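You operate a simulated robot arm through the tools that you are given. There is no shell and no other tool.

Carry out the task below with a simulated two-armed robot. There is one attempt and no reset: what you move stays moved.

JOB
Pick up the green torque handle with one hand, pass it to the other hand and put it on the end of the grey table by the heap.

The check looks at the end state, three seconds after you hand in, the way a careful person would. Anything else that was tipped, shoved, dropped, spilled or broken makes it a failure.

ROBOT AND FRAMES
Two 6-joint arms with two-finger grippers on one trunk, on a base that moves. Base frame: it is fixed to the floor where the robot stands at the start and does not move with it; the origin is under the middle of the robot, x ahead of it, y to its left, z up. Units: m, degrees, N and s.
The left shoulder is at the start at [0.03, 0.178, 0.938], the right one opposite. With the tool pointing down near the work surface each hand reaches from about 0.1 to 0.84 m from the robot's upright axis, wherever it stands, measured 20 degrees to its own side. Places, roughly: end of the grey table by the heap (60x24 cm) [1.1, -2.26, 0.88]; green torque handle [3.25, -0.75, 1]. Payload 2.54 kg a hand.
Tool frame (each hand has its own): the origin (TCP) lies between the finger pads and is the grasp point; the fingertips stand 0.03 m ahead of it; z points along the fingers, y is the line along which they close. The gripper opens to 0.116 m; its body begins 0.095 m behind the TCP.
Orientation is told as [roll, pitch, yaw] about the base's x, y, z axes, in that order, counted from this pose: with the fingers straight down and closing along the base's y, the tool's x points along the base's -x, its y along +y and its z along -z.

CONTROLS
- The arms move only by the tool move_arm. It takes "left_series", "right_series" or both (then of equal length, played together; a hand with none holds still); each is one flat list of numbers, 7 for each row, row after row: the opening, from 0 (shut) to 1 (fully open), then the shift along the base's x, y, z in units of 400 mm (1.0 is 400 mm), then the turn, a rotation vector about the base's x, y, z in units of 45 degrees (1.0 is 45 degrees). In form: [jaw, x, y, z, rx, ry, rz, jaw, x, y, z, rx, ry, rz, ...]. A call has 1 to 20 rows; each row is the pose to reach, as a shift and turn from the pose commanded when the call began. A call with a number of a shift or a turn outside -1 to 1 is refused whole. Each row takes 0.2 s and may step no farther than 0.05 m and 8.6 degrees from the row before; otherwise, or with a gripper value out of range, the whole call is refused. A pose out of reach is approached as far as the arm can. The call stops where the force on the tool passes 40 N (or 10 N more than at its start, if that is more) or the arm is blocked; 0.2 s more then pass. The fingers move at their own pace (about 0.153 m/s each) and stop on an object; they squeeze with about 35 N. The grip force told is the motor's: it shows also when the fingers shut on nothing. Time passes only in rows, and 0.2 s behind the last, so rows that repeat a pose let the fingers close. The reply holds the time, the measured pose of the TCP, the force on the tool along the base axes, the opening and the grip force, in the units named above and with some noise, with the torque about the TCP (base axes, N m) and any sound that the robot's microphone picked up, and new pictures: "show" is both (left out), scene, wrist or none (wrist: the cameras of the hands that moved).
- Cameras (640 x 400 px; columns grow to the right, rows downward): "scene" is now at [0.0501, -0.0134, 1.665]; the picture's right is [-0.18, -0.98, 0.00], its down [-0.70, 0.13, -0.70] and it looks along [0.69, -0.13, -0.72] (base axes); focal length 262 px, centre (320, 200). "left" rides on the left gripper at [0.069, 0.015, -0.122] in its tool frame; the picture's right is [-0.21, 0.98, 0.00], its down [-0.83, -0.18, -0.53] and it looks along [-0.52, -0.11, 0.85] (tool axes); focal length 251 px, centre (320, 200). "right" rides on the right gripper at [0.069, -0.015, -0.122] in its tool frame; the picture's right is [0.21, 0.98, 0.00], its down [-0.83, 0.18, -0.53] and it looks along [-0.52, 0.11, 0.85] (tool axes); focal length 251 px, centre (320, 200). There is no depth. A picture from a camera that has moved, and an enlarged one, comes with that camera's place and axes in the base frame and with its lens.
- lift_body(by): moves the trunk up (or, below 0, down) by that many m; the arms and the scene camera ride with it, the base frame stays. It gives what a move gives, with no picture.
- roll_base(legs): drives the robot by 1 to 6 legs, each [ahead, left, turn to the left] in m, m and degrees, along the robot's own axes; the way and the turn of a leg run together, so that a leg with both is an arc; at most 1.5 m and 180 degrees a leg. The arms and the cameras ride along, it lands a little off, and it stops where it bumps. It gives what a move gives, and a new picture of the scene camera.
- aim_head(pan, tilt): turns the head with the scene camera to pan (to the left, within 143 degrees either way) and tilt (down, from -29 to 69), counted from straight ahead of the robot. It gives what a move gives, and a new picture of the scene camera.
- enlarge(camera, box): a new picture of the part [left, top, right, bottom] of that camera's present view, enlarged. It takes no simulated time.
- sign_off(): hands the job in; it is judged then, once.

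Places have to be worked out from the pictures, the camera data and where the tool is seen. Open the grippers and draw the arms clear of the work before you hand the job in, unless the task says otherwise.

The tools are called after "Emit:" as a command line: name --argument value ..., lists and objects as JSON in quotes. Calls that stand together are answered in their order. move_arm: Moves the arms, as the interface text tells. Its arguments: {"type":"object","properties":{"left_series":{"type":"array"},"right_series":{"type":"array"},"show":{"type":"string","enum":["both","scene","wrist","none"]}},"required":[]} The other tools are called the same way: lift_body (by) moves the trunk up or down; roll_base (legs) drives the base; aim_head (pan, tilt) turns the head that bears the scene camera; enlarge (camera, box) takes an enlarged picture of a part of a camera's view; sign_off () hands the job in.

At the start:

```text
time: 0.0
left_tcp_pos: [0.5424, 0.1902, 1.1009]
left_orientation: [0.1, -0.1, 0.0]
left_contact_force: [-0.6, 0.2, 0.1]
left_moment: [0.01, -0.03, 0.01]
left_opening: 0.1158
left_grip_force: 0.1
right_tcp_pos: [0.4275, -0.2211, 1.1348]
right_orientation: [-0.1, 0.1, -0.1]
right_contact_force: [0.1, 0.1, -0.2]
right_moment: [0.01, -0.01, 0.02]
right_opening: 0.1161
right_grip_force: 0.0
trunk travel left (down, up): [-0.15, 0.39]
robot x, y, heading: [0.0025, -0.0015, 0.1]
head pan, tilt (commanded): [-10.4, 45.7]
```

scene: 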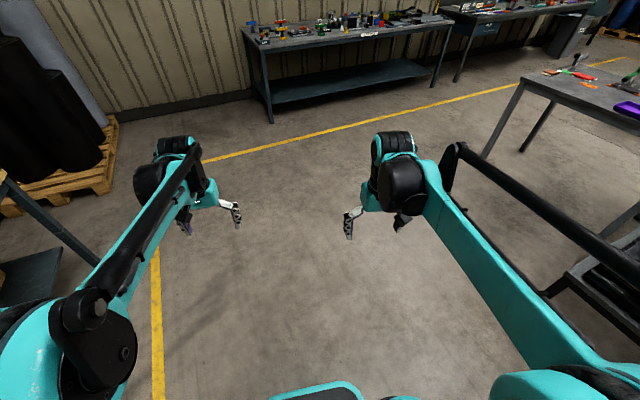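
right: 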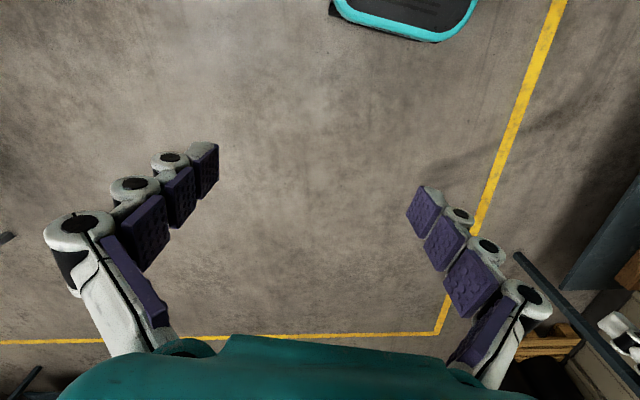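
left: 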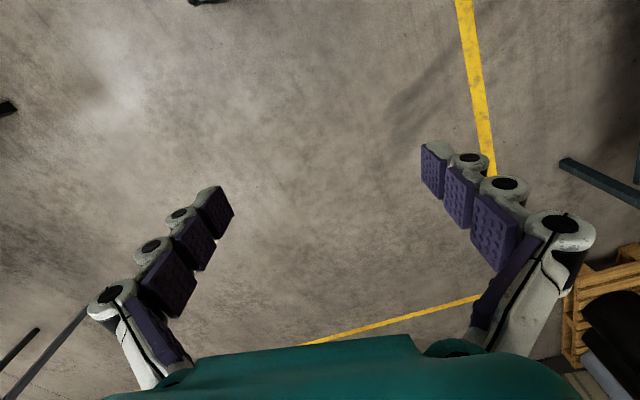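

The handle should be on the long bench ahead at about [3.25, -0.75, 1], and the grey table is to my right. I'll look at both with the head before moving anything.

Emit:
aim_head --pan -13 --tilt 20

Emit:
enlarge --camera "scene" --box '[220, 130, 420, 255]'

Emit:
aim_head --pan -64 --tilt 25

Emit:
enlarge --camera "scene" --box '[160, 100, 480, 300]'

```text
time: 0.9
left_tcp_pos: [0.5404, 0.1918, 1.1011]
left_orientation: [0.0, -0.1, 0.1]
left_contact_force: [0.3, -0.2, -0.3]
left_moment: [0.01, 0.0, -0.04]
left_opening: 0.1158
left_grip_force: 0.0
right_tcp_pos: [0.4283, -0.2214, 1.1342]
right_orientation: [0.0, 0.1, 0.0]
right_contact_force: [-0.2, 0.9, -1.2]
right_moment: [-0.01, 0.0, 0.02]
right_opening: 0.1158
right_grip_force: 0.0
trunk travel left (down, up): [-0.15, 0.39]
robot x, y, heading: [-0.0015, -0.0027, -0.2]
head pan, tilt (commanded): [-13.0, 20.0]
camera scene: at [0.0614, -0.0197, 1.7046], right [-0.22, -0.97, 0.0], down [-0.33, 0.08, -0.94], along [0.92, -0.21, -0.34], focal length 262 px, centre (320, 200)
```

scene: 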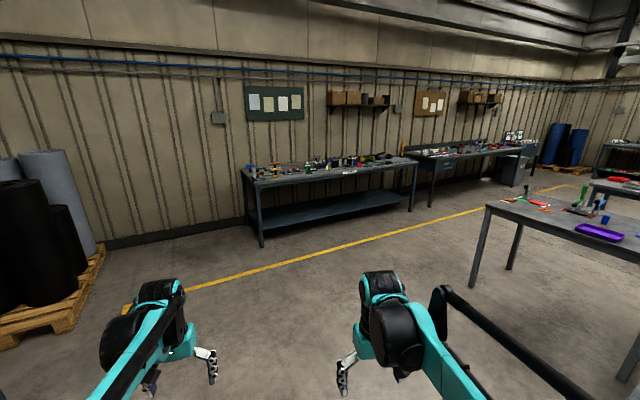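

```text
3.20 times, centred on (320, 192) of scene
camera zoom: at [0.0614, -0.0197, 1.7046], right [-0.22, -0.97, 0.0], down [-0.33, 0.08, -0.94], along [0.92, -0.21, -0.34], focal length 839 px, centre (320, 224)
```

zoom: 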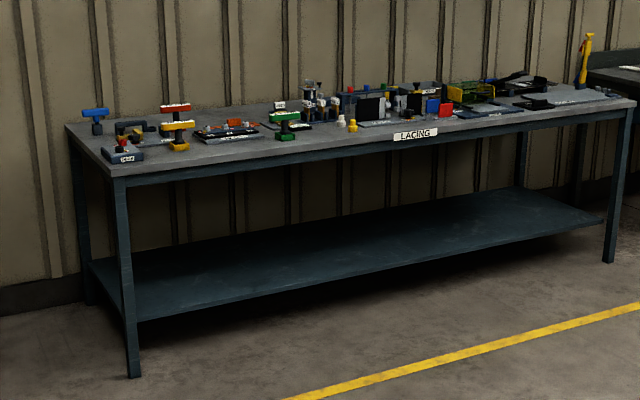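

```text
time: 2.1
left_tcp_pos: [0.542, 0.1908, 1.1027]
left_orientation: [0.0, -0.1, -0.1]
left_contact_force: [0.3, 0.1, 0.6]
left_moment: [0.04, 0.02, 0.03]
left_opening: 0.116
left_grip_force: 0.1
right_tcp_pos: [0.429, -0.2222, 1.1341]
right_orientation: [0.0, 0.0, 0.0]
right_contact_force: [-0.5, -0.4, 0.4]
right_moment: [0.0, 0.0, 0.03]
right_opening: 0.1159
right_grip_force: 0.1
trunk travel left (down, up): [-0.15, 0.39]
robot x, y, heading: [-0.0006, -0.0032, -0.2]
head pan, tilt (commanded): [-64.0, 25.0]
camera scene: at [0.0111, -0.0816, 1.6966], right [-0.9, -0.44, 0.0], down [-0.19, 0.38, -0.91], along [0.4, -0.81, -0.42], focal length 262 px, centre (320, 200)
```

scene: 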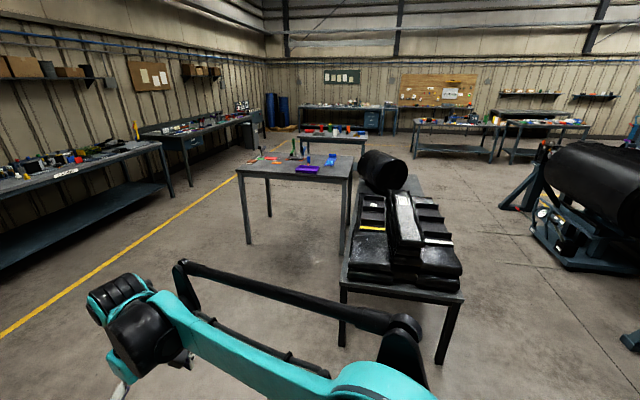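

```text
2.00 times, centred on (320, 200) of scene
camera zoom: at [0.0111, -0.0816, 1.6966], right [-0.9, -0.44, 0.0], down [-0.19, 0.38, -0.91], along [0.4, -0.81, -0.42], focal length 524 px, centre (320, 200)
```

zoom: 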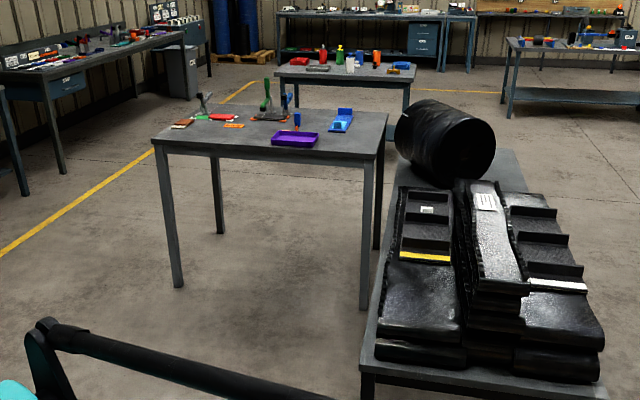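

The point [1.1, -2.26] projects onto the square grey table near the purple tray, at its end nearest the belt heap. The green handle looks to be mid-left on the "LACING" bench. I'll raise the trunk so the hands clear the bench, then drive nearer and square up to the bench.

Emit:
lift_body --by 0.3

Emit:
aim_head --pan 0 --tilt 25

Emit:
roll_base --legs '[[1.0, -0.4, 0], [0.9, -0.4, 0], [0, 0, 16]]'

```text
time: 5.1
left_tcp_pos: [0.5425, 0.1913, 1.401]
left_orientation: [-0.1, -0.1, 0.0]
left_contact_force: [-1.0, 0.6, 0.2]
left_moment: [0.04, -0.03, -0.01]
left_opening: 0.1159
left_grip_force: 0.1
right_tcp_pos: [0.428, -0.2216, 1.4339]
right_orientation: [0.0, 0.0, -0.1]
right_contact_force: [0.0, 0.2, 1.6]
right_moment: [-0.01, -0.02, 0.0]
right_opening: 0.1158
right_grip_force: 0.1
trunk travel left (down, up): [-0.45, 0.09]
robot x, y, heading: [0.0018, 0.0005, 0.1]
head pan, tilt (commanded): [-64.0, 25.0]
```

```text
time: 6.4
left_tcp_pos: [0.5422, 0.1899, 1.4016]
left_orientation: [-0.1, 0.0, 0.0]
left_contact_force: [0.3, -0.2, 0.0]
left_moment: [0.03, -0.03, 0.03]
left_opening: 0.1158
left_grip_force: 0.1
right_tcp_pos: [0.4276, -0.2207, 1.4346]
right_orientation: [0.1, 0.0, -0.1]
right_contact_force: [-0.3, 0.2, -0.7]
right_moment: [0.0, 0.01, -0.02]
right_opening: 0.1159
right_grip_force: 0.0
trunk travel left (down, up): [-0.45, 0.09]
robot x, y, heading: [-0.0019, 0.0008, 0.1]
head pan, tilt (commanded): [0.0, 25.0]
camera scene: at [0.0628, 0.0011, 1.9966], right [0.0, -1.0, 0.0], down [-0.42, 0.0, -0.91], along [0.91, 0.0, -0.42], focal length 262 px, centre (320, 200)
```

scene: 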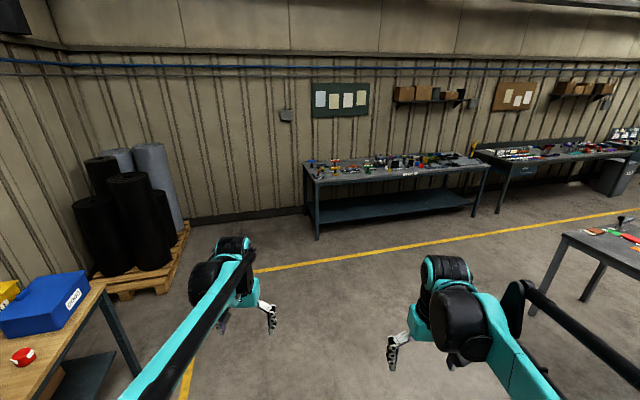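

```text
time: 17.6
left_tcp_pos: [2.3705, -0.4689, 1.4013]
left_orientation: [0.1, 0.0, 16.0]
left_contact_force: [0.3, 0.6, -0.1]
left_moment: [0.01, -0.01, -0.02]
left_opening: 0.1157
left_grip_force: 0.0
right_tcp_pos: [2.3765, -0.8973, 1.4353]
right_orientation: [-0.1, -0.1, 16.1]
right_contact_force: [-0.3, -0.5, 0.0]
right_moment: [0.01, 0.04, 0.03]
right_opening: 0.1159
right_grip_force: 0.1
trunk travel left (down, up): [-0.45, 0.09]
robot x, y, heading: [1.9005, -0.8024, 15.9]
head pan, tilt (commanded): [0.0, 25.0]
camera scene: at [1.9634, -0.7851, 1.9966], right [0.28, -0.96, 0.0], down [-0.41, -0.12, -0.91], along [0.87, 0.25, -0.42], focal length 262 px, centre (320, 200)
```

scene: 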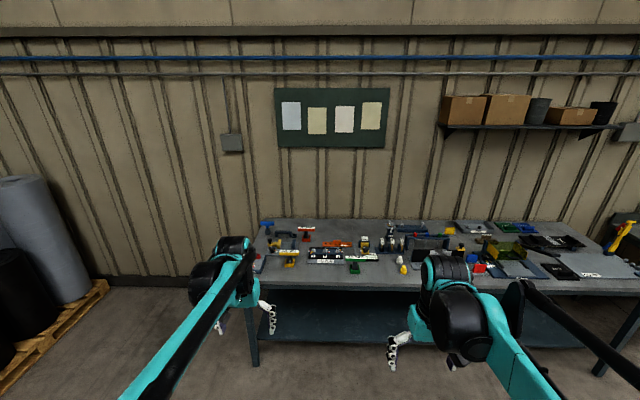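

The bench is now square in front of me. I'll zoom in on the region with the handles to find the green one.

Emit:
enlarge --camera "scene" --box '[240, 205, 480, 355]'

Emit:
enlarge --camera "scene" --box '[310, 215, 430, 290]'

```text
2.67 times, centred on (360, 280) of scene
camera zoom: at [1.9634, -0.7851, 1.9966], right [0.28, -0.96, 0.0], down [-0.41, -0.12, -0.91], along [0.87, 0.25, -0.42], focal length 699 px, centre (213, -13)
```

zoom: 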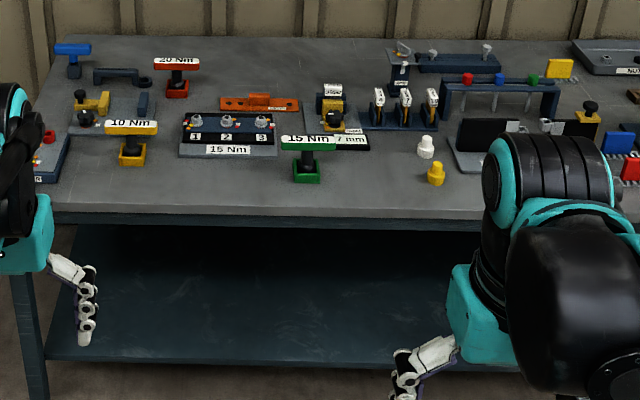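

```text
5.33 times, centred on (370, 252) of scene
camera zoom: at [1.9634, -0.7851, 1.9966], right [0.28, -0.96, 0.0], down [-0.41, -0.12, -0.91], along [0.87, 0.25, -0.42], focal length 1398 px, centre (53, -80)
```

zoom: 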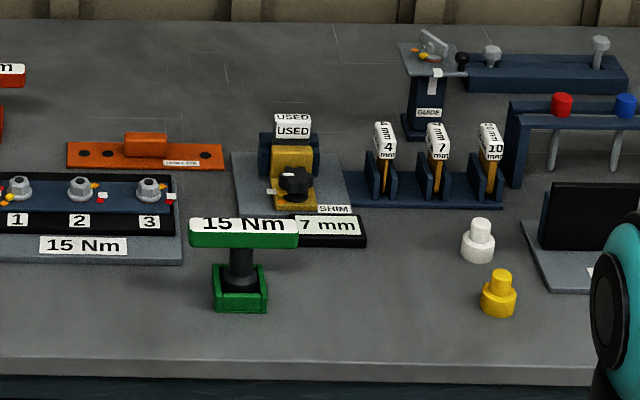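

The green handle ("15 Nm" T-bar standing in a small green holder) works out to about [3.24, -0.64, 1.02], with the bar roughly parallel to the bench front. That is about 1.33 m ahead and 0.21 m right of the robot, in line with the right arm, so I'll drive 0.71 m straight ahead with the hands held high.

Emit:
roll_base --legs '[[0.71, 0, 0]]'

Emit:
aim_head --pan -15 --tilt 52

Emit:
enlarge --camera "right" --box '[0, 0, 640, 400]'

```text
time: 21.5
left_tcp_pos: [3.0608, -0.2757, 1.4022]
left_orientation: [0.1, 0.1, 15.8]
left_contact_force: [0.4, 0.3, -0.6]
left_moment: [-0.02, 0.01, -0.03]
left_opening: 0.1161
left_grip_force: 0.1
right_tcp_pos: [3.0636, -0.7036, 1.4346]
right_orientation: [0.0, 0.0, 15.9]
right_contact_force: [-0.2, -0.6, -0.2]
right_moment: [0.03, 0.02, 0.02]
right_opening: 0.1161
right_grip_force: 0.0
trunk travel left (down, up): [-0.45, 0.09]
robot x, y, heading: [2.5912, -0.6064, 15.8]
head pan, tilt (commanded): [0.0, 25.0]
camera scene: at [2.6515, -0.5884, 1.9966], right [0.27, -0.96, 0.0], down [-0.41, -0.12, -0.91], along [0.87, 0.25, -0.42], focal length 262 px, centre (320, 200)
```

scene: 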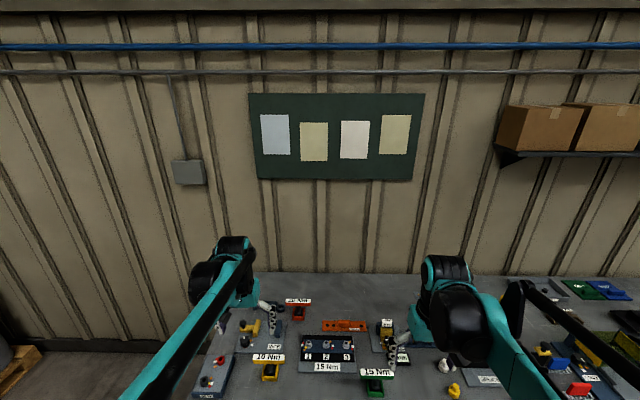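

```text
time: 22.4
left_tcp_pos: [3.0606, -0.275, 1.4016]
left_orientation: [0.0, 0.0, 15.8]
left_contact_force: [-0.6, -0.3, 0.8]
left_moment: [-0.02, -0.01, -0.05]
left_opening: 0.1159
left_grip_force: 0.0
right_tcp_pos: [3.0634, -0.7027, 1.4341]
right_orientation: [-0.1, 0.0, 15.8]
right_contact_force: [-0.2, 0.1, 0.6]
right_moment: [0.05, 0.0, -0.01]
right_opening: 0.1162
right_grip_force: 0.1
trunk travel left (down, up): [-0.45, 0.09]
robot x, y, heading: [2.5943, -0.607, 15.9]
head pan, tilt (commanded): [-15.0, 52.0]
camera scene: at [2.6379, -0.6124, 1.9565], right [0.01, -1.0, 0.0], down [-0.79, -0.01, -0.62], along [0.62, 0.01, -0.79], focal length 262 px, centre (320, 200)
```

scene: 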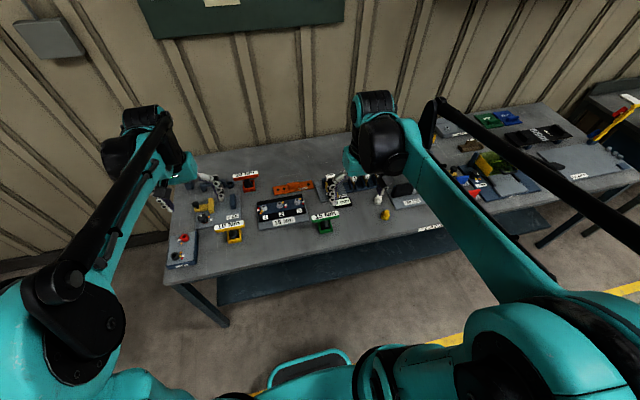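

```text
1.00 times, centred on (320, 200) of right (not enlarged: the box is as wide or as high as the picture)
camera zoom: at [3.0014, -0.737, 1.556], right [-0.47, 0.88, 0.0], down [0.75, 0.4, 0.53], along [0.47, 0.25, -0.85], focal length 251 px, centre (320, 200)
```

zoom: 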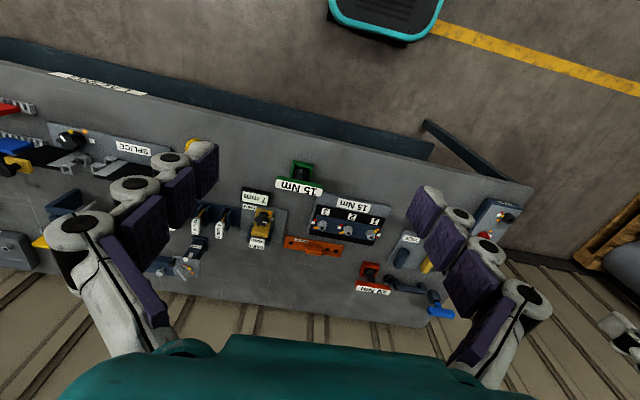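

The green handle is visible in both the scene and right wrist cameras. I'll enlarge both to triangulate its place and the bar's angle.

Emit:
enlarge --camera "right" --box '[230, 130, 390, 230]'

Emit:
enlarge --camera "scene" --box '[240, 160, 400, 260]'

```text
4.00 times, centred on (310, 180) of right
camera zoom: at [3.0014, -0.737, 1.556], right [-0.47, 0.88, 0.0], down [0.75, 0.4, 0.53], along [0.47, 0.25, -0.85], focal length 1006 px, centre (360, 280)
```

zoom: 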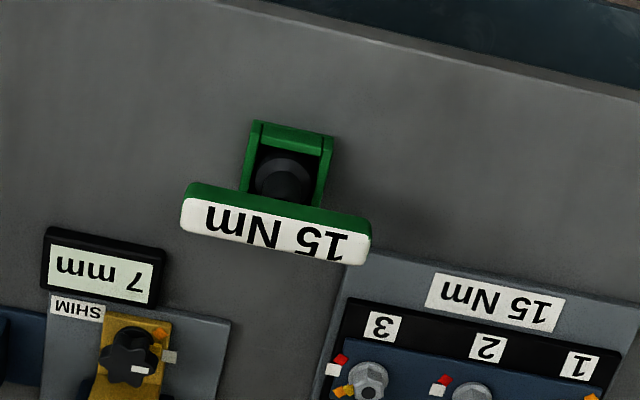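

```text
4.00 times, centred on (320, 210) of scene
camera zoom: at [2.6379, -0.6124, 1.9565], right [0.01, -1.0, 0.0], down [-0.79, -0.01, -0.62], along [0.62, 0.01, -0.79], focal length 1048 px, centre (320, 160)
```

zoom: 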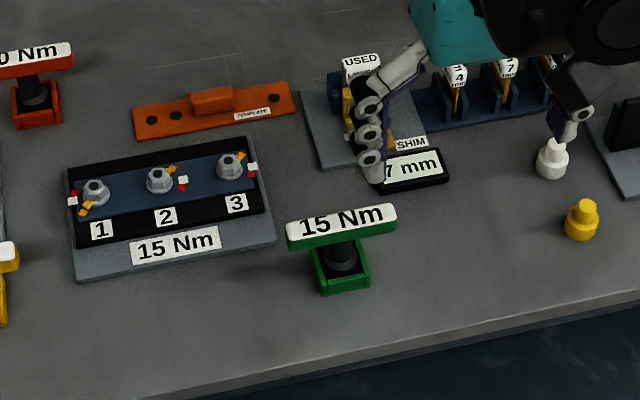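

Triangulating gives the bar top centre at about [3.309, -0.636, 0.985], the bench at about z 0.885, and the bar parallel to the robot's own y axis. I'll bring the right hand above it while turning 45°, the first half of the 90° needed to close across the bar.

Emit:
move_arm --right_series '[1, 0.0769, 0.0209, -0.0575, 0, 0, 0.125, 1, 0.1538, 0.0418, -0.115, 0, 0, 0.25, 1, 0.2307, 0.0627, -0.1725, 0, 0, 0.375, 1, 0.3076, 0.0836, -0.23, 0, 0, 0.5, 1, 0.3845, 0.1045, -0.2875, 0, 0, 0.625, 1, 0.4614, 0.1254, -0.345, 0, 0, 0.75, 1, 0.5383, 0.1463, -0.4025, 0, 0, 0.875, 1, 0.615, 0.1675, -0.46, 0, 0, 1.0]' --show "both"

Emit:
move_arm --right_series '[1, 0, 0, 0, 0, 0, 0.167, 1, 0, 0, 0, 0, 0, 0.333, 1, 0, 0, 0, 0, 0, 0.5, 1, 0, 0, 0, 0, 0, 0.667, 1, 0, 0, 0, 0, 0, 0.833, 1, 0, 0, 0, 0, 0, 1.0]' --show "both"

```text
time: 24.2
left_tcp_pos: [3.0634, -0.2746, 1.4006]
left_orientation: [0.1, 0.2, 15.9]
left_contact_force: [0.6, 0.3, 0.9]
left_moment: [-0.04, 0.01, 0.04]
left_opening: 0.1159
left_grip_force: 0.1
right_tcp_pos: [3.3087, -0.6363, 1.2484]
right_orientation: [0.1, 0.1, 61.0]
right_contact_force: [0.3, -0.5, -0.7]
right_moment: [-0.03, 0.06, 0.0]
right_opening: 0.116
right_grip_force: 0.0
trunk travel left (down, up): [-0.45, 0.09]
robot x, y, heading: [2.594, -0.6029, 15.9]
head pan, tilt (commanded): [-15.0, 52.0]
camera scene: at [2.6411, -0.6119, 1.9563], right [0.01, -1.0, 0.0], down [-0.79, -0.01, -0.61], along [0.61, 0.01, -0.79], focal length 262 px, centre (320, 200)
camera right: at [3.2893, -0.7041, 1.3703], right [-0.96, 0.29, 0.0], down [0.24, 0.81, 0.53], along [0.15, 0.51, -0.85], focal length 251 px, centre (320, 200)
```

scene: 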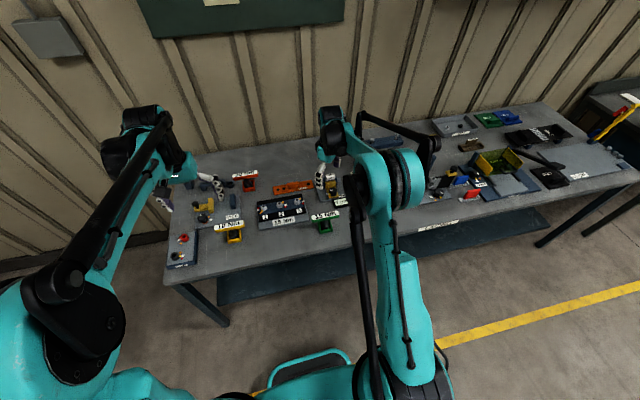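
right: 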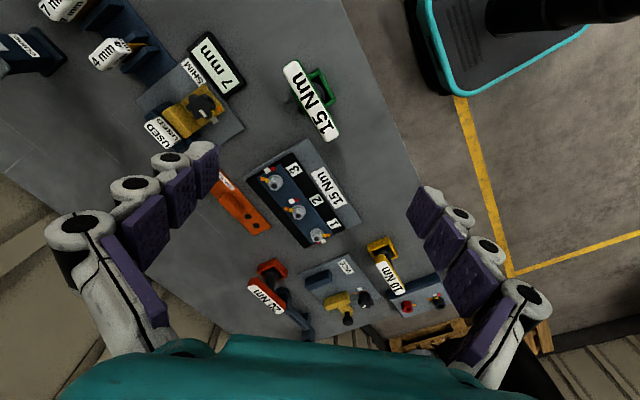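

```text
time: 25.6
left_tcp_pos: [3.0605, -0.2763, 1.4017]
left_orientation: [-0.1, 0.0, 15.8]
left_contact_force: [-0.2, -0.8, 0.9]
left_moment: [0.0, 0.02, 0.02]
left_opening: 0.1158
left_grip_force: 0.1
right_tcp_pos: [3.3092, -0.6358, 1.2498]
right_orientation: [-0.1, -0.1, 105.9]
right_contact_force: [0.1, 0.5, 0.1]
right_moment: [-0.02, -0.01, -0.01]
right_opening: 0.1163
right_grip_force: 0.0
trunk travel left (down, up): [-0.45, 0.09]
robot x, y, heading: [2.59, -0.6051, 15.7]
head pan, tilt (commanded): [-15.0, 52.0]
camera scene: at [2.6382, -0.6123, 1.9564], right [0.01, -1.0, 0.0], down [-0.79, -0.01, -0.62], along [0.62, 0.01, -0.79], focal length 262 px, centre (320, 200)
camera right: at [3.3431, -0.6993, 1.372], right [-0.88, -0.47, 0.0], down [-0.4, 0.74, 0.53], along [-0.25, 0.47, -0.85], focal length 251 px, centre (320, 200)
```

scene: 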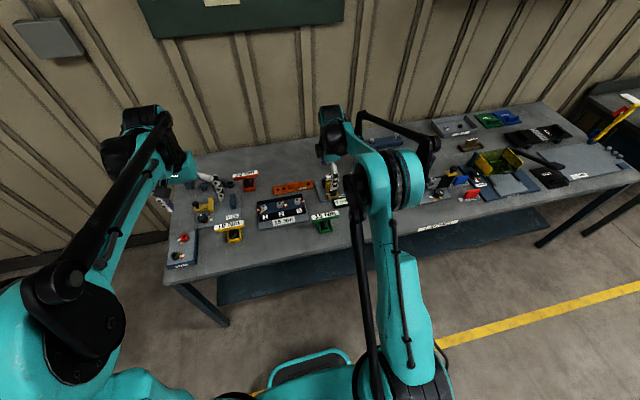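
right: 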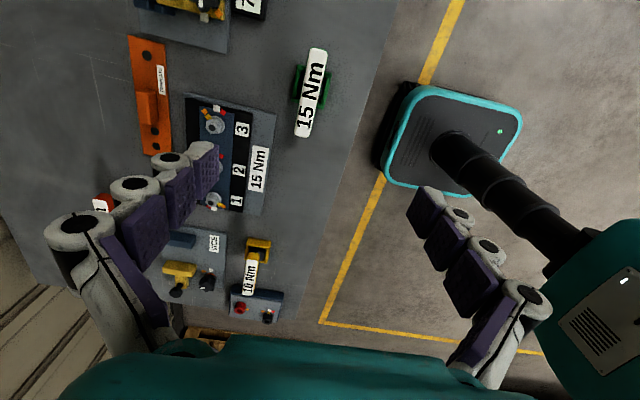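

The hand is turned and above the bar. Combining the three wrist views puts the bar at about [3.327, -0.633] with its top near z 0.955, so I'll enlarge the present view to refine that before going down.

Emit:
enlarge --camera "right" --box '[240, 30, 400, 130]'

Emit:
enlarge --camera "scene" --box '[240, 160, 400, 260]'

```text
4.00 times, centred on (320, 80) of right
camera zoom: at [3.3431, -0.6993, 1.372], right [-0.88, -0.47, 0.0], down [-0.4, 0.74, 0.53], along [-0.25, 0.47, -0.85], focal length 1006 px, centre (320, 680)
```

zoom: 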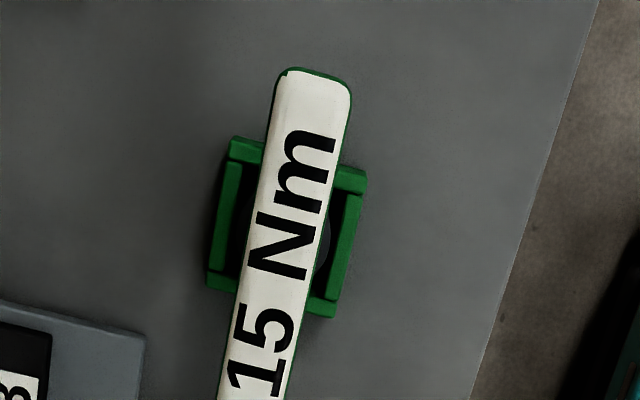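

```text
4.00 times, centred on (320, 210) of scene
camera zoom: at [2.6382, -0.6123, 1.9564], right [0.01, -1.0, 0.0], down [-0.79, -0.01, -0.62], along [0.62, 0.01, -0.79], focal length 1048 px, centre (320, 160)
```

zoom: 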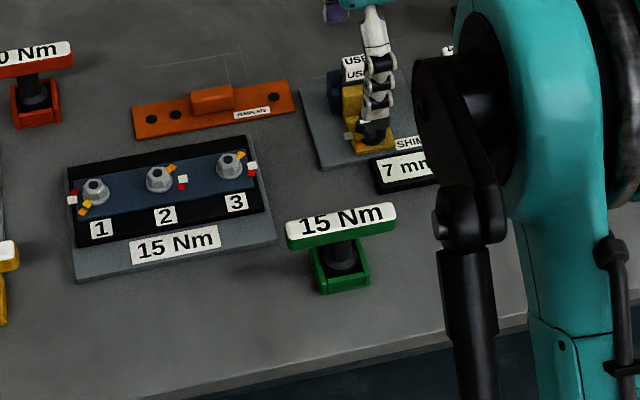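

The wrist view agrees: the bar centre is at about [3.326, -0.631], lying within about 0.5° of my hand's yaw. I'll shift over it and go down to z 1.10, leaving the fingertips well above the bar, to check alignment.

Emit:
move_arm --right_series '[1, 0.0105, 0.003, -0.094, 0, 0, 0, 1, 0.021, 0.006, -0.188, 0, 0, 0, 1, 0.0315, 0.009, -0.281, 0, 0, 0, 1, 0.042, 0.012, -0.375, 0, 0, 0]' --show "both"

Emit:
enlarge --camera "right" --box '[160, 20, 480, 220]'

Emit:
enlarge --camera "scene" --box '[280, 160, 400, 235]'

```text
time: 26.6
left_tcp_pos: [3.0608, -0.2747, 1.4009]
left_orientation: [0.0, 0.1, 15.8]
left_contact_force: [0.7, -1.0, -0.4]
left_moment: [0.01, 0.02, 0.02]
left_opening: 0.1159
left_grip_force: 0.1
right_tcp_pos: [3.3282, -0.6299, 1.0993]
right_orientation: [0.2, 0.0, 105.9]
right_contact_force: [-0.5, 0.6, -0.9]
right_moment: [0.0, 0.02, 0.01]
right_opening: 0.1158
right_grip_force: 0.2
trunk travel left (down, up): [-0.45, 0.09]
robot x, y, heading: [2.5938, -0.6051, 16.0]
head pan, tilt (commanded): [-15.0, 52.0]
camera scene: at [2.6405, -0.6124, 1.9563], right [0.01, -1.0, 0.0], down [-0.79, -0.01, -0.61], along [0.61, 0.01, -0.79], focal length 262 px, centre (320, 200)
camera right: at [3.3618, -0.6932, 1.221], right [-0.88, -0.47, 0.0], down [-0.4, 0.75, 0.53], along [-0.25, 0.47, -0.85], focal length 251 px, centre (320, 200)
```

scene: 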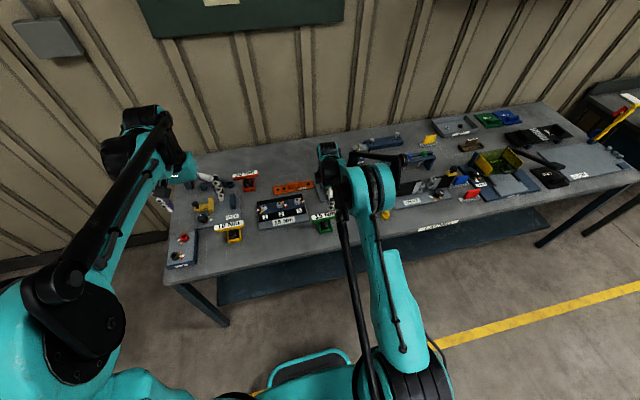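
right: 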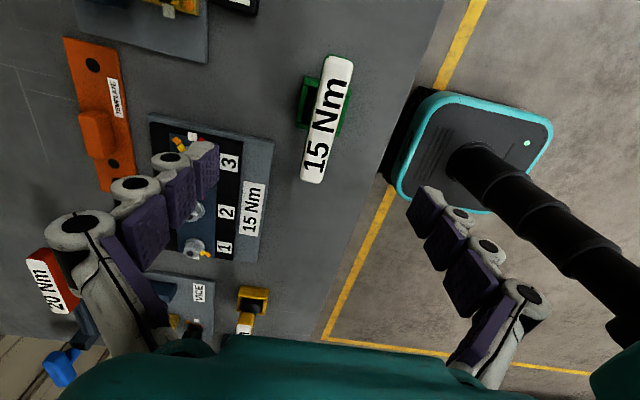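

```text
2.00 times, centred on (320, 120) of right
camera zoom: at [3.3618, -0.6932, 1.221], right [-0.88, -0.47, 0.0], down [-0.4, 0.75, 0.53], along [-0.25, 0.47, -0.85], focal length 503 px, centre (320, 360)
```

zoom: 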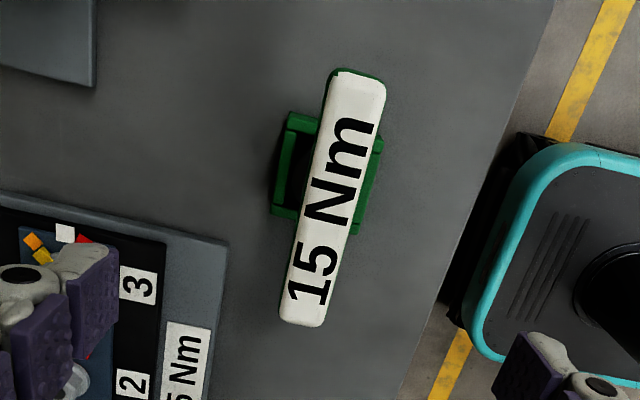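

```text
5.33 times, centred on (340, 198) of scene
camera zoom: at [2.6405, -0.6124, 1.9563], right [0.01, -1.0, 0.0], down [-0.79, -0.01, -0.61], along [0.61, 0.01, -0.79], focal length 1398 px, centre (213, 213)
```

zoom: 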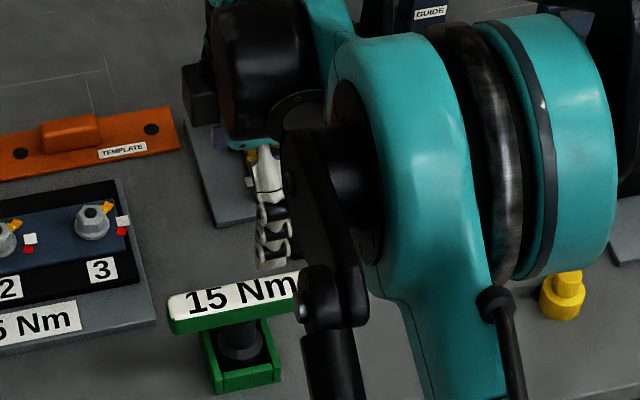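

End-point fits put the bar centre at about [3.3245, -0.629], top z about 0.958, bench about 0.861 and holder top about 0.894. I'll lower the open hand so the TCP is at z 0.958 (fingertips about 0.928, above the holder) and check.

Emit:
move_arm --right_series '[1, -0.009, 0.002, -0.09, 0, 0, 0, 1, -0.009, 0.002, -0.18, 0, 0, 0, 1, -0.009, 0.002, -0.27, 0, 0, 0, 1, -0.009, 0.002, -0.353, 0, 0, 0]' --show "both"

Emit:
enlarge --camera "right" --box '[160, 60, 480, 260]'

Emit:
enlarge --camera "scene" --box '[280, 180, 400, 255]'

```text
time: 27.6
left_tcp_pos: [3.062, -0.2751, 1.4009]
left_orientation: [0.0, 0.1, 15.7]
left_contact_force: [-0.2, 0.5, 0.5]
left_moment: [0.01, 0.04, 0.0]
left_opening: 0.116
left_grip_force: 0.0
right_tcp_pos: [3.324, -0.6295, 0.9571]
right_orientation: [0.0, 0.0, 105.8]
right_contact_force: [0.1, 0.1, 0.2]
right_moment: [0.0, 0.0, 0.02]
right_opening: 0.1161
right_grip_force: 0.0
trunk travel left (down, up): [-0.45, 0.09]
robot x, y, heading: [2.5887, -0.608, 15.9]
head pan, tilt (commanded): [-15.0, 52.0]
camera scene: at [2.64, -0.6123, 1.9564], right [0.01, -1.0, 0.0], down [-0.79, -0.01, -0.61], along [0.61, 0.01, -0.79], focal length 262 px, centre (320, 200)
camera right: at [3.3568, -0.6923, 1.0795], right [-0.88, -0.47, 0.0], down [-0.4, 0.75, 0.53], along [-0.25, 0.47, -0.85], focal length 251 px, centre (320, 200)
```

scene: 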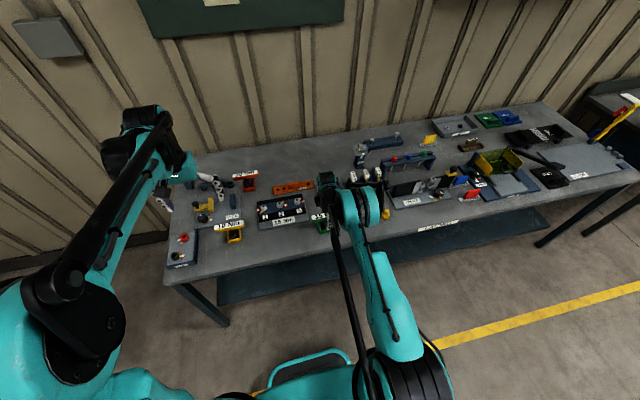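
right: 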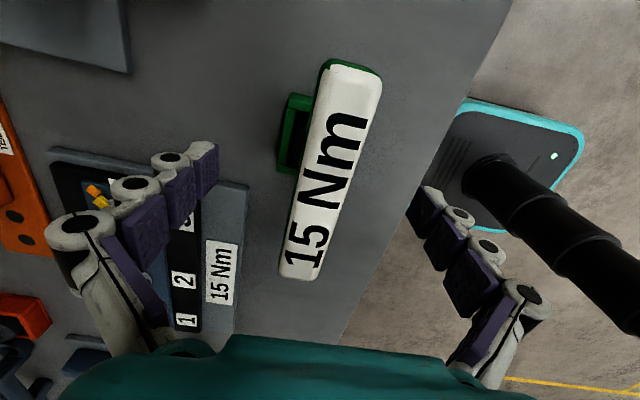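

```text
2.00 times, centred on (320, 160) of right
camera zoom: at [3.3568, -0.6923, 1.0795], right [-0.88, -0.47, 0.0], down [-0.4, 0.75, 0.53], along [-0.25, 0.47, -0.85], focal length 503 px, centre (320, 280)
```

zoom: 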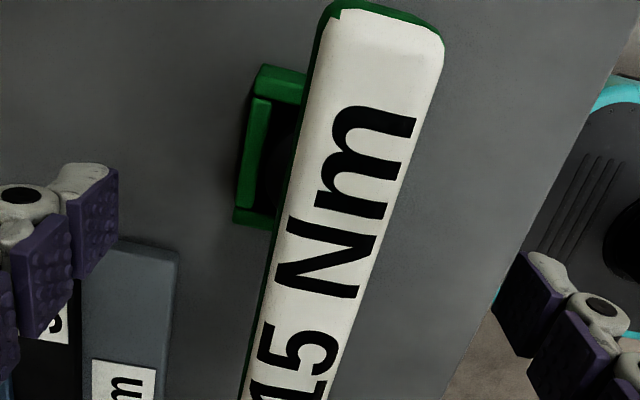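

```text
5.33 times, centred on (340, 218) of scene
camera zoom: at [2.64, -0.6123, 1.9564], right [0.01, -1.0, 0.0], down [-0.79, -0.01, -0.61], along [0.61, 0.01, -0.79], focal length 1398 px, centre (213, 107)
```

zoom: 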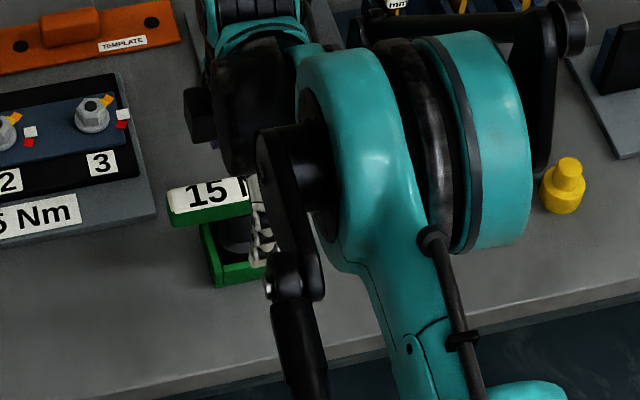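

The bar top is at about z 0.966 and its centre [3.3247, -0.630] matches the TCP within 1 mm. I'll close across the bar with the TCP raised 5 mm.

Emit:
move_arm --right_series '[1, 0, 0, 0.0125, 0, 0, 0, 0, 0, 0, 0.0125, 0, 0, 0, 0, 0, 0, 0.0125, 0, 0, 0, 0, 0, 0, 0.0125, 0, 0, 0, 0, 0, 0, 0.0125, 0, 0, 0]' --show "both"

```text
time: 28.8
left_tcp_pos: [3.0605, -0.274, 1.4011]
left_orientation: [0.0, 0.0, 15.8]
left_contact_force: [-0.3, -0.1, 0.8]
left_moment: [-0.01, 0.04, 0.01]
left_opening: 0.1158
left_grip_force: 0.1
right_tcp_pos: [3.3233, -0.6287, 0.9646]
right_orientation: [0.0, 0.0, 105.8]
right_contact_force: [3.2, 0.6, 3.4]
right_moment: [-0.04, -0.07, 0.0]
right_opening: 0.0274
right_grip_force: 34.8
trunk travel left (down, up): [-0.45, 0.09]
robot x, y, heading: [2.5949, -0.6067, 15.9]
head pan, tilt (commanded): [-15.0, 52.0]
camera scene: at [2.6384, -0.6123, 1.9564], right [0.01, -1.0, 0.0], down [-0.79, -0.01, -0.62], along [0.62, 0.01, -0.79], focal length 262 px, centre (320, 200)
camera right: at [3.3565, -0.6927, 1.0857], right [-0.88, -0.47, 0.0], down [-0.4, 0.75, 0.53], along [-0.25, 0.47, -0.85], focal length 251 px, centre (320, 200)
```

scene: 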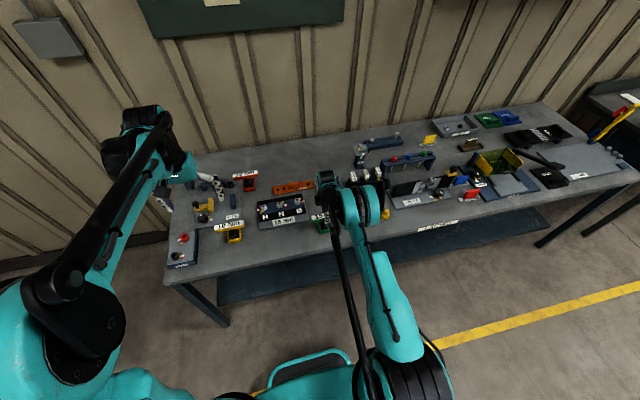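
right: 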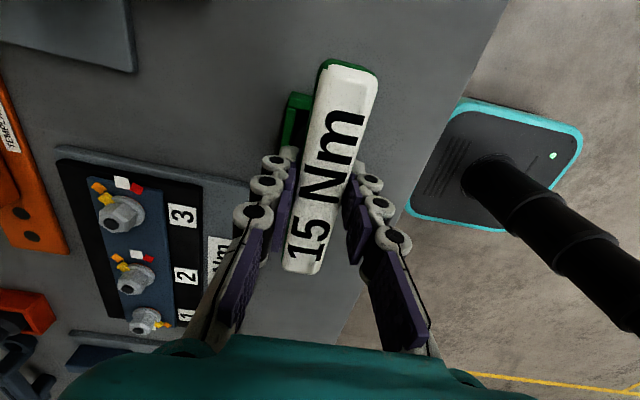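

The fingers hold the bar (opening 27 mm, 35 N). I'll lift straight up 8 cm in gentle steps and check that the holder stays on the bench.

Emit:
move_arm --right_series '[0, 0, 0, 0.02, 0, 0, 0, 0, 0, 0, 0.04, 0, 0, 0, 0, 0, 0, 0.065, 0, 0, 0, 0, 0, 0, 0.09, 0, 0, 0, 0, 0, 0, 0.12, 0, 0, 0, 0, 0, 0, 0.16, 0, 0, 0, 0, 0, 0, 0.2, 0, 0, 0]' --show "both"

Emit:
enlarge --camera "scene" --box '[260, 160, 420, 260]'

```text
time: 30.4
left_tcp_pos: [3.0611, -0.2756, 1.4018]
left_orientation: [0.1, 0.0, 15.8]
left_contact_force: [-0.3, -0.3, -0.8]
left_moment: [0.01, 0.01, 0.03]
left_opening: 0.1161
left_grip_force: 0.1
right_tcp_pos: [3.3213, -0.6304, 1.0439]
right_orientation: [0.0, -0.1, 105.7]
right_contact_force: [-0.9, 0.4, -4.5]
right_moment: [0.0, -0.02, 0.04]
right_opening: 0.0273
right_grip_force: 35.7
trunk travel left (down, up): [-0.45, 0.09]
robot x, y, heading: [2.5912, -0.607, 15.5]
head pan, tilt (commanded): [-15.0, 52.0]
camera scene: at [2.6384, -0.6123, 1.9564], right [0.01, -1.0, 0.0], down [-0.79, -0.01, -0.62], along [0.62, 0.01, -0.79], focal length 262 px, centre (320, 200)
camera right: at [3.3561, -0.6938, 1.1654], right [-0.88, -0.47, 0.0], down [-0.4, 0.75, 0.53], along [-0.25, 0.47, -0.85], focal length 251 px, centre (320, 200)
```

scene: 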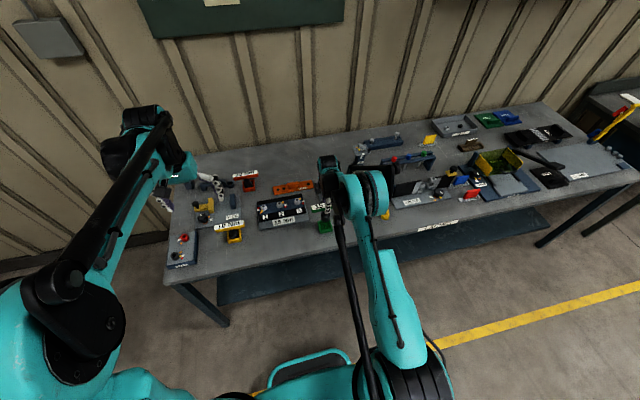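
right: 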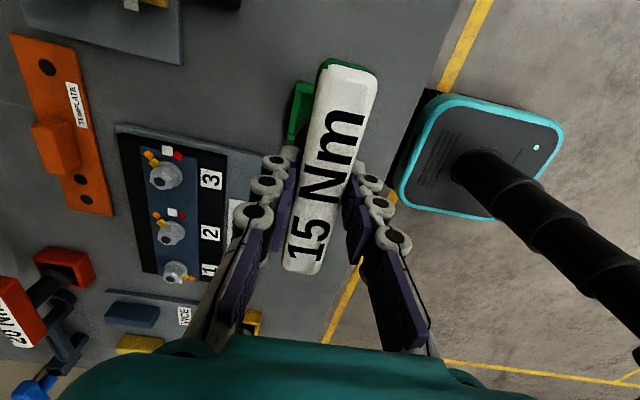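

```text
4.00 times, centred on (340, 210) of scene
camera zoom: at [2.6384, -0.6123, 1.9564], right [0.01, -1.0, 0.0], down [-0.79, -0.01, -0.62], along [0.62, 0.01, -0.79], focal length 1048 px, centre (240, 160)
```

zoom: 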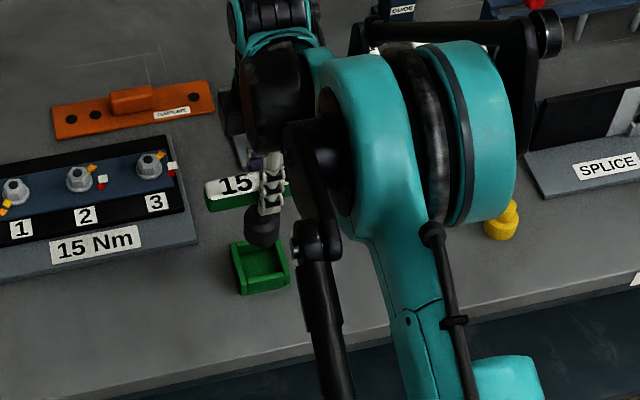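

The handle is out and the green holder stayed in place; the handle ends in a black bulb below the bar. I'll lift it another 20 cm and then back the robot away from the bench for the handover.

Emit:
move_arm --right_series '[0, 0, 0, 0.1, 0, 0, 0, 0, 0, 0, 0.2, 0, 0, 0, 0, 0, 0, 0.3, 0, 0, 0, 0, 0, 0, 0.4, 0, 0, 0, 0, 0, 0, 0.5, 0, 0, 0]' --show "none"

Emit:
roll_base --legs '[[-0.8, 0, 0]]'

Emit:
enlarge --camera "scene" --box '[200, 120, 440, 270]'

```text
time: 31.6
left_tcp_pos: [3.0615, -0.2752, 1.4011]
left_orientation: [-0.1, -0.1, 15.8]
left_contact_force: [0.1, 0.4, 0.2]
left_moment: [-0.01, 0.0, 0.01]
left_opening: 0.1159
left_grip_force: 0.0
right_tcp_pos: [3.3215, -0.6287, 1.2435]
right_orientation: [-0.1, 0.0, 105.7]
right_contact_force: [-0.5, 0.1, -4.1]
right_moment: [0.0, 0.03, 0.04]
right_opening: 0.0274
right_grip_force: 35.0
trunk travel left (down, up): [-0.45, 0.09]
robot x, y, heading: [2.5936, -0.6032, 15.9]
head pan, tilt (commanded): [-15.0, 52.0]
```

```text
time: 35.9
left_tcp_pos: [2.2857, -0.4944, 1.4011]
left_orientation: [0.0, 0.0, 15.9]
left_contact_force: [0.3, -0.3, 0.5]
left_moment: [-0.01, 0.03, 0.01]
left_opening: 0.116
left_grip_force: 0.1
right_tcp_pos: [2.5461, -0.8481, 1.2432]
right_orientation: [0.0, 0.0, 105.8]
right_contact_force: [-0.3, 0.1, -3.6]
right_moment: [0.0, -0.02, -0.05]
right_opening: 0.0272
right_grip_force: 35.1
trunk travel left (down, up): [-0.45, 0.09]
robot x, y, heading: [1.8161, -0.8243, 15.8]
head pan, tilt (commanded): [-15.0, 52.0]
camera scene: at [1.8636, -0.8322, 1.9564], right [0.01, -1.0, 0.0], down [-0.79, -0.01, -0.62], along [0.61, 0.01, -0.79], focal length 262 px, centre (320, 200)
```

scene: 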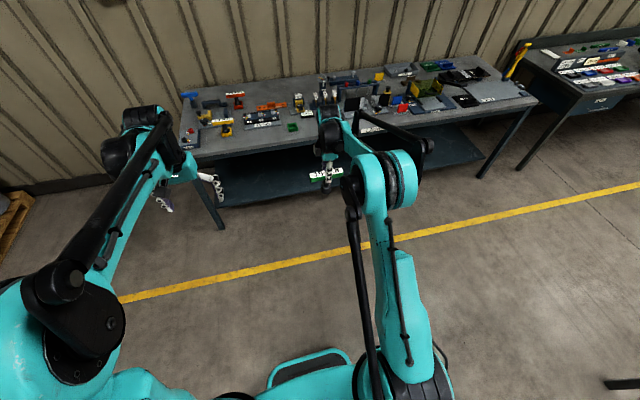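

```text
2.67 times, centred on (320, 195) of scene
camera zoom: at [1.8636, -0.8322, 1.9564], right [0.01, -1.0, 0.0], down [-0.79, -0.01, -0.62], along [0.61, 0.01, -0.79], focal length 699 px, centre (320, 213)
```

zoom: 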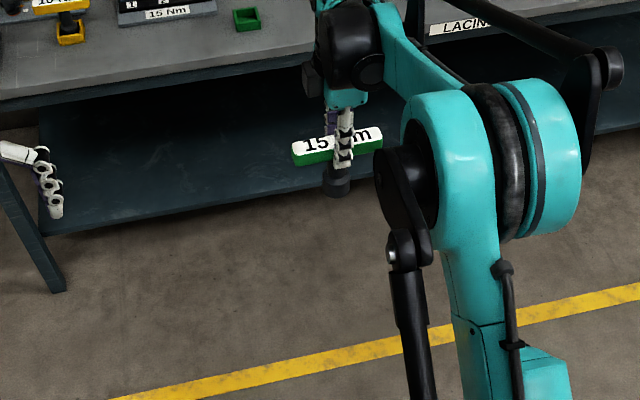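

The robot is clear of the bench with the handle held firmly. I'll turn the base to heading 0 so the robot and base axes coincide, then bring the hands together in free space.

Emit:
roll_base --legs '[[0, 0, -15.8]]'

Emit:
aim_head --pan 0 --tilt 45

```text
time: 37.3
left_tcp_pos: [2.3578, -0.6376, 1.4024]
left_orientation: [0.0, 0.0, -0.2]
left_contact_force: [-0.1, 0.5, -0.1]
left_moment: [0.0, 0.01, 0.02]
left_opening: 0.1159
left_grip_force: 0.0
right_tcp_pos: [2.5117, -1.0493, 1.2432]
right_orientation: [0.1, 0.1, 89.9]
right_contact_force: [-0.2, 0.1, -4.3]
right_moment: [0.0, -0.01, 0.01]
right_opening: 0.0272
right_grip_force: 34.7
trunk travel left (down, up): [-0.45, 0.09]
robot x, y, heading: [1.8125, -0.8251, -0.2]
head pan, tilt (commanded): [-15.0, 52.0]
camera scene: at [1.8593, -0.8446, 1.9564], right [-0.26, -0.97, 0.0], down [-0.76, 0.21, -0.62], along [0.59, -0.16, -0.79], focal length 262 px, centre (320, 200)
```

scene: 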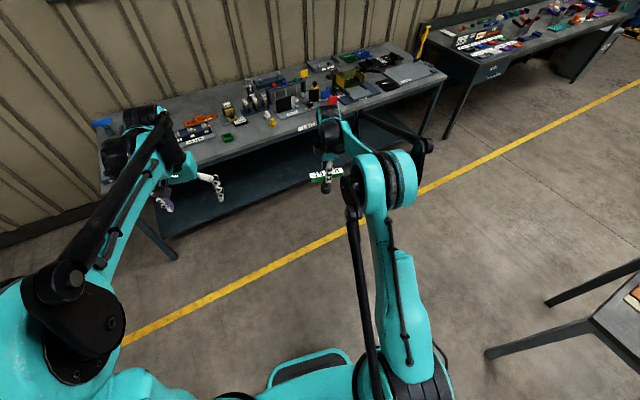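

```text
time: 38.0
left_tcp_pos: [2.3591, -0.637, 1.4011]
left_orientation: [0.0, 0.1, -0.1]
left_contact_force: [0.5, 0.5, -0.4]
left_moment: [-0.01, 0.01, -0.01]
left_opening: 0.1159
left_grip_force: 0.0
right_tcp_pos: [2.512, -1.0499, 1.244]
right_orientation: [0.0, 0.0, 89.8]
right_contact_force: [0.0, -0.5, -5.3]
right_moment: [0.0, -0.01, 0.01]
right_opening: 0.0271
right_grip_force: 35.4
trunk travel left (down, up): [-0.45, 0.09]
robot x, y, heading: [1.8136, -0.8264, -0.1]
head pan, tilt (commanded): [0.0, 45.0]
camera scene: at [1.8684, -0.8258, 1.9659], right [0.0, -1.0, 0.0], down [-0.71, 0.0, -0.71], along [0.71, 0.0, -0.71], focal length 262 px, centre (320, 200)
```

scene: 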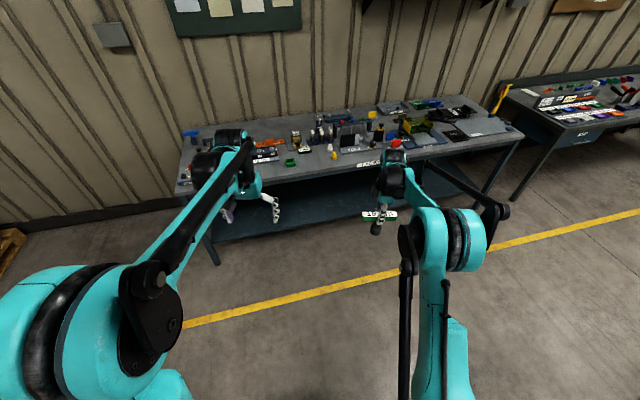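

Now the receiving left hand: I'll rotate it so its fingers point forward (closing sideways), lowering to about z 1.20 off to the left of the handle, to view it and prepare to grip the shaft under the bar.

Emit:
move_arm --left_series '[1, 0, 0, -0.042, 0, -0.167, 0, 1, 0, 0, -0.083, 0, -0.333, 0, 1, 0, 0, -0.125, 0, -0.5, 0, 1, 0, 0, -0.167, 0, -0.667, 0, 1, 0, 0, -0.208, 0, -0.833, 0, 1, 0, 0, -0.25, 0, -1.0, 0]' --show "scene"

Emit:
move_arm --left_series '[1, 0, 0, -0.042, 0, -0.167, 0, 1, 0, 0, -0.083, 0, -0.333, 0, 1, 0, 0, -0.125, 0, -0.5, 0, 1, 0, 0, -0.167, 0, -0.667, 0, 1, 0, 0, -0.208, 0, -0.833, 0, 1, 0, 0, -0.25, 0, -1.0, 0]' --show "both"

```text
time: 39.4
left_tcp_pos: [2.3587, -0.6358, 1.3016]
left_orientation: [0.2, -45.0, -0.2]
left_contact_force: [0.4, -0.1, -0.4]
left_moment: [0.0, 0.0, -0.01]
left_opening: 0.1159
left_grip_force: 0.0
right_tcp_pos: [2.5124, -1.0498, 1.2418]
right_orientation: [-0.1, 0.0, 89.8]
right_contact_force: [-0.2, 0.6, -3.8]
right_moment: [-0.01, -0.01, 0.02]
right_opening: 0.0274
right_grip_force: 34.9
trunk travel left (down, up): [-0.45, 0.09]
robot x, y, heading: [1.8153, -0.8309, -0.0]
head pan, tilt (commanded): [0.0, 45.0]
camera scene: at [1.8692, -0.8252, 1.9659], right [0.0, -1.0, 0.0], down [-0.71, 0.0, -0.71], along [0.71, 0.0, -0.71], focal length 262 px, centre (320, 200)
```

scene: 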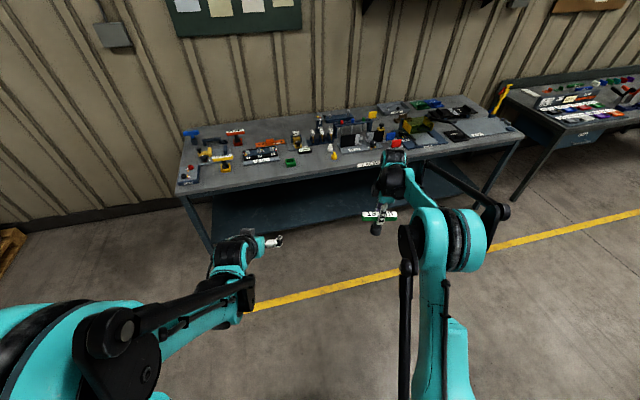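

```text
time: 40.8
left_tcp_pos: [2.4638, -0.6326, 1.3747]
left_orientation: [78.7, -87.2, -78.6]
left_contact_force: [0.5, -0.5, 0.3]
left_moment: [-0.19, 0.05, 0.05]
left_opening: 0.1161
left_grip_force: 0.0
left hand out of reach, approached as far as the arm can: row 2, 3, 4, 5, 6
right_tcp_pos: [2.5153, -1.0488, 1.242]
right_orientation: [0.0, -0.1, 89.9]
right_contact_force: [0.8, 0.5, -4.8]
right_moment: [-0.02, 0.04, -0.01]
right_opening: 0.0272
right_grip_force: 34.7
trunk travel left (down, up): [-0.45, 0.09]
robot x, y, heading: [1.8142, -0.8233, -0.1]
head pan, tilt (commanded): [0.0, 45.0]
camera scene: at [1.8712, -0.8258, 1.9658], right [0.0, -1.0, 0.0], down [-0.71, 0.0, -0.71], along [0.71, 0.0, -0.71], focal length 262 px, centre (320, 200)
camera left: at [2.3411, -0.6144, 1.3073], right [0.0, 0.97, 0.26], down [-0.53, -0.22, 0.82], along [0.85, -0.14, 0.51], focal length 251 px, centre (320, 200)
```

scene: 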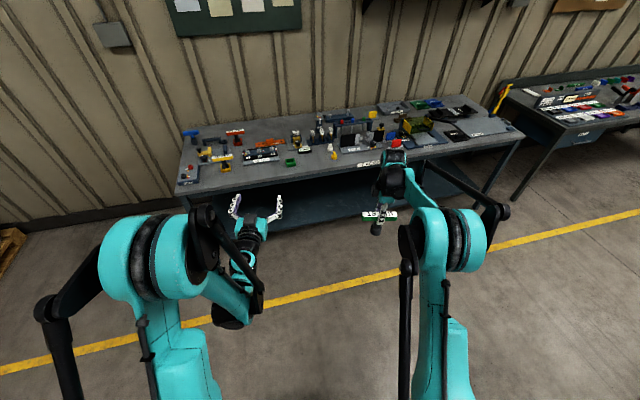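
left: 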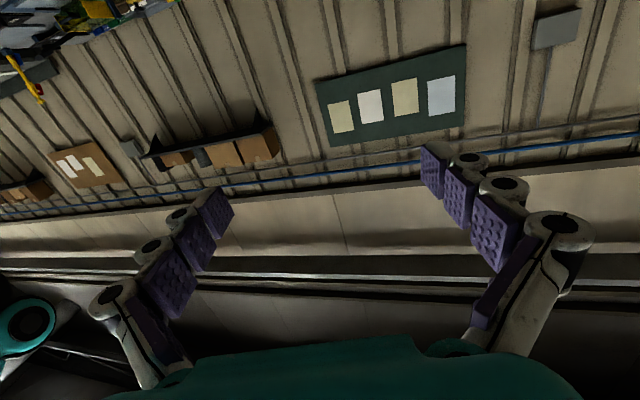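

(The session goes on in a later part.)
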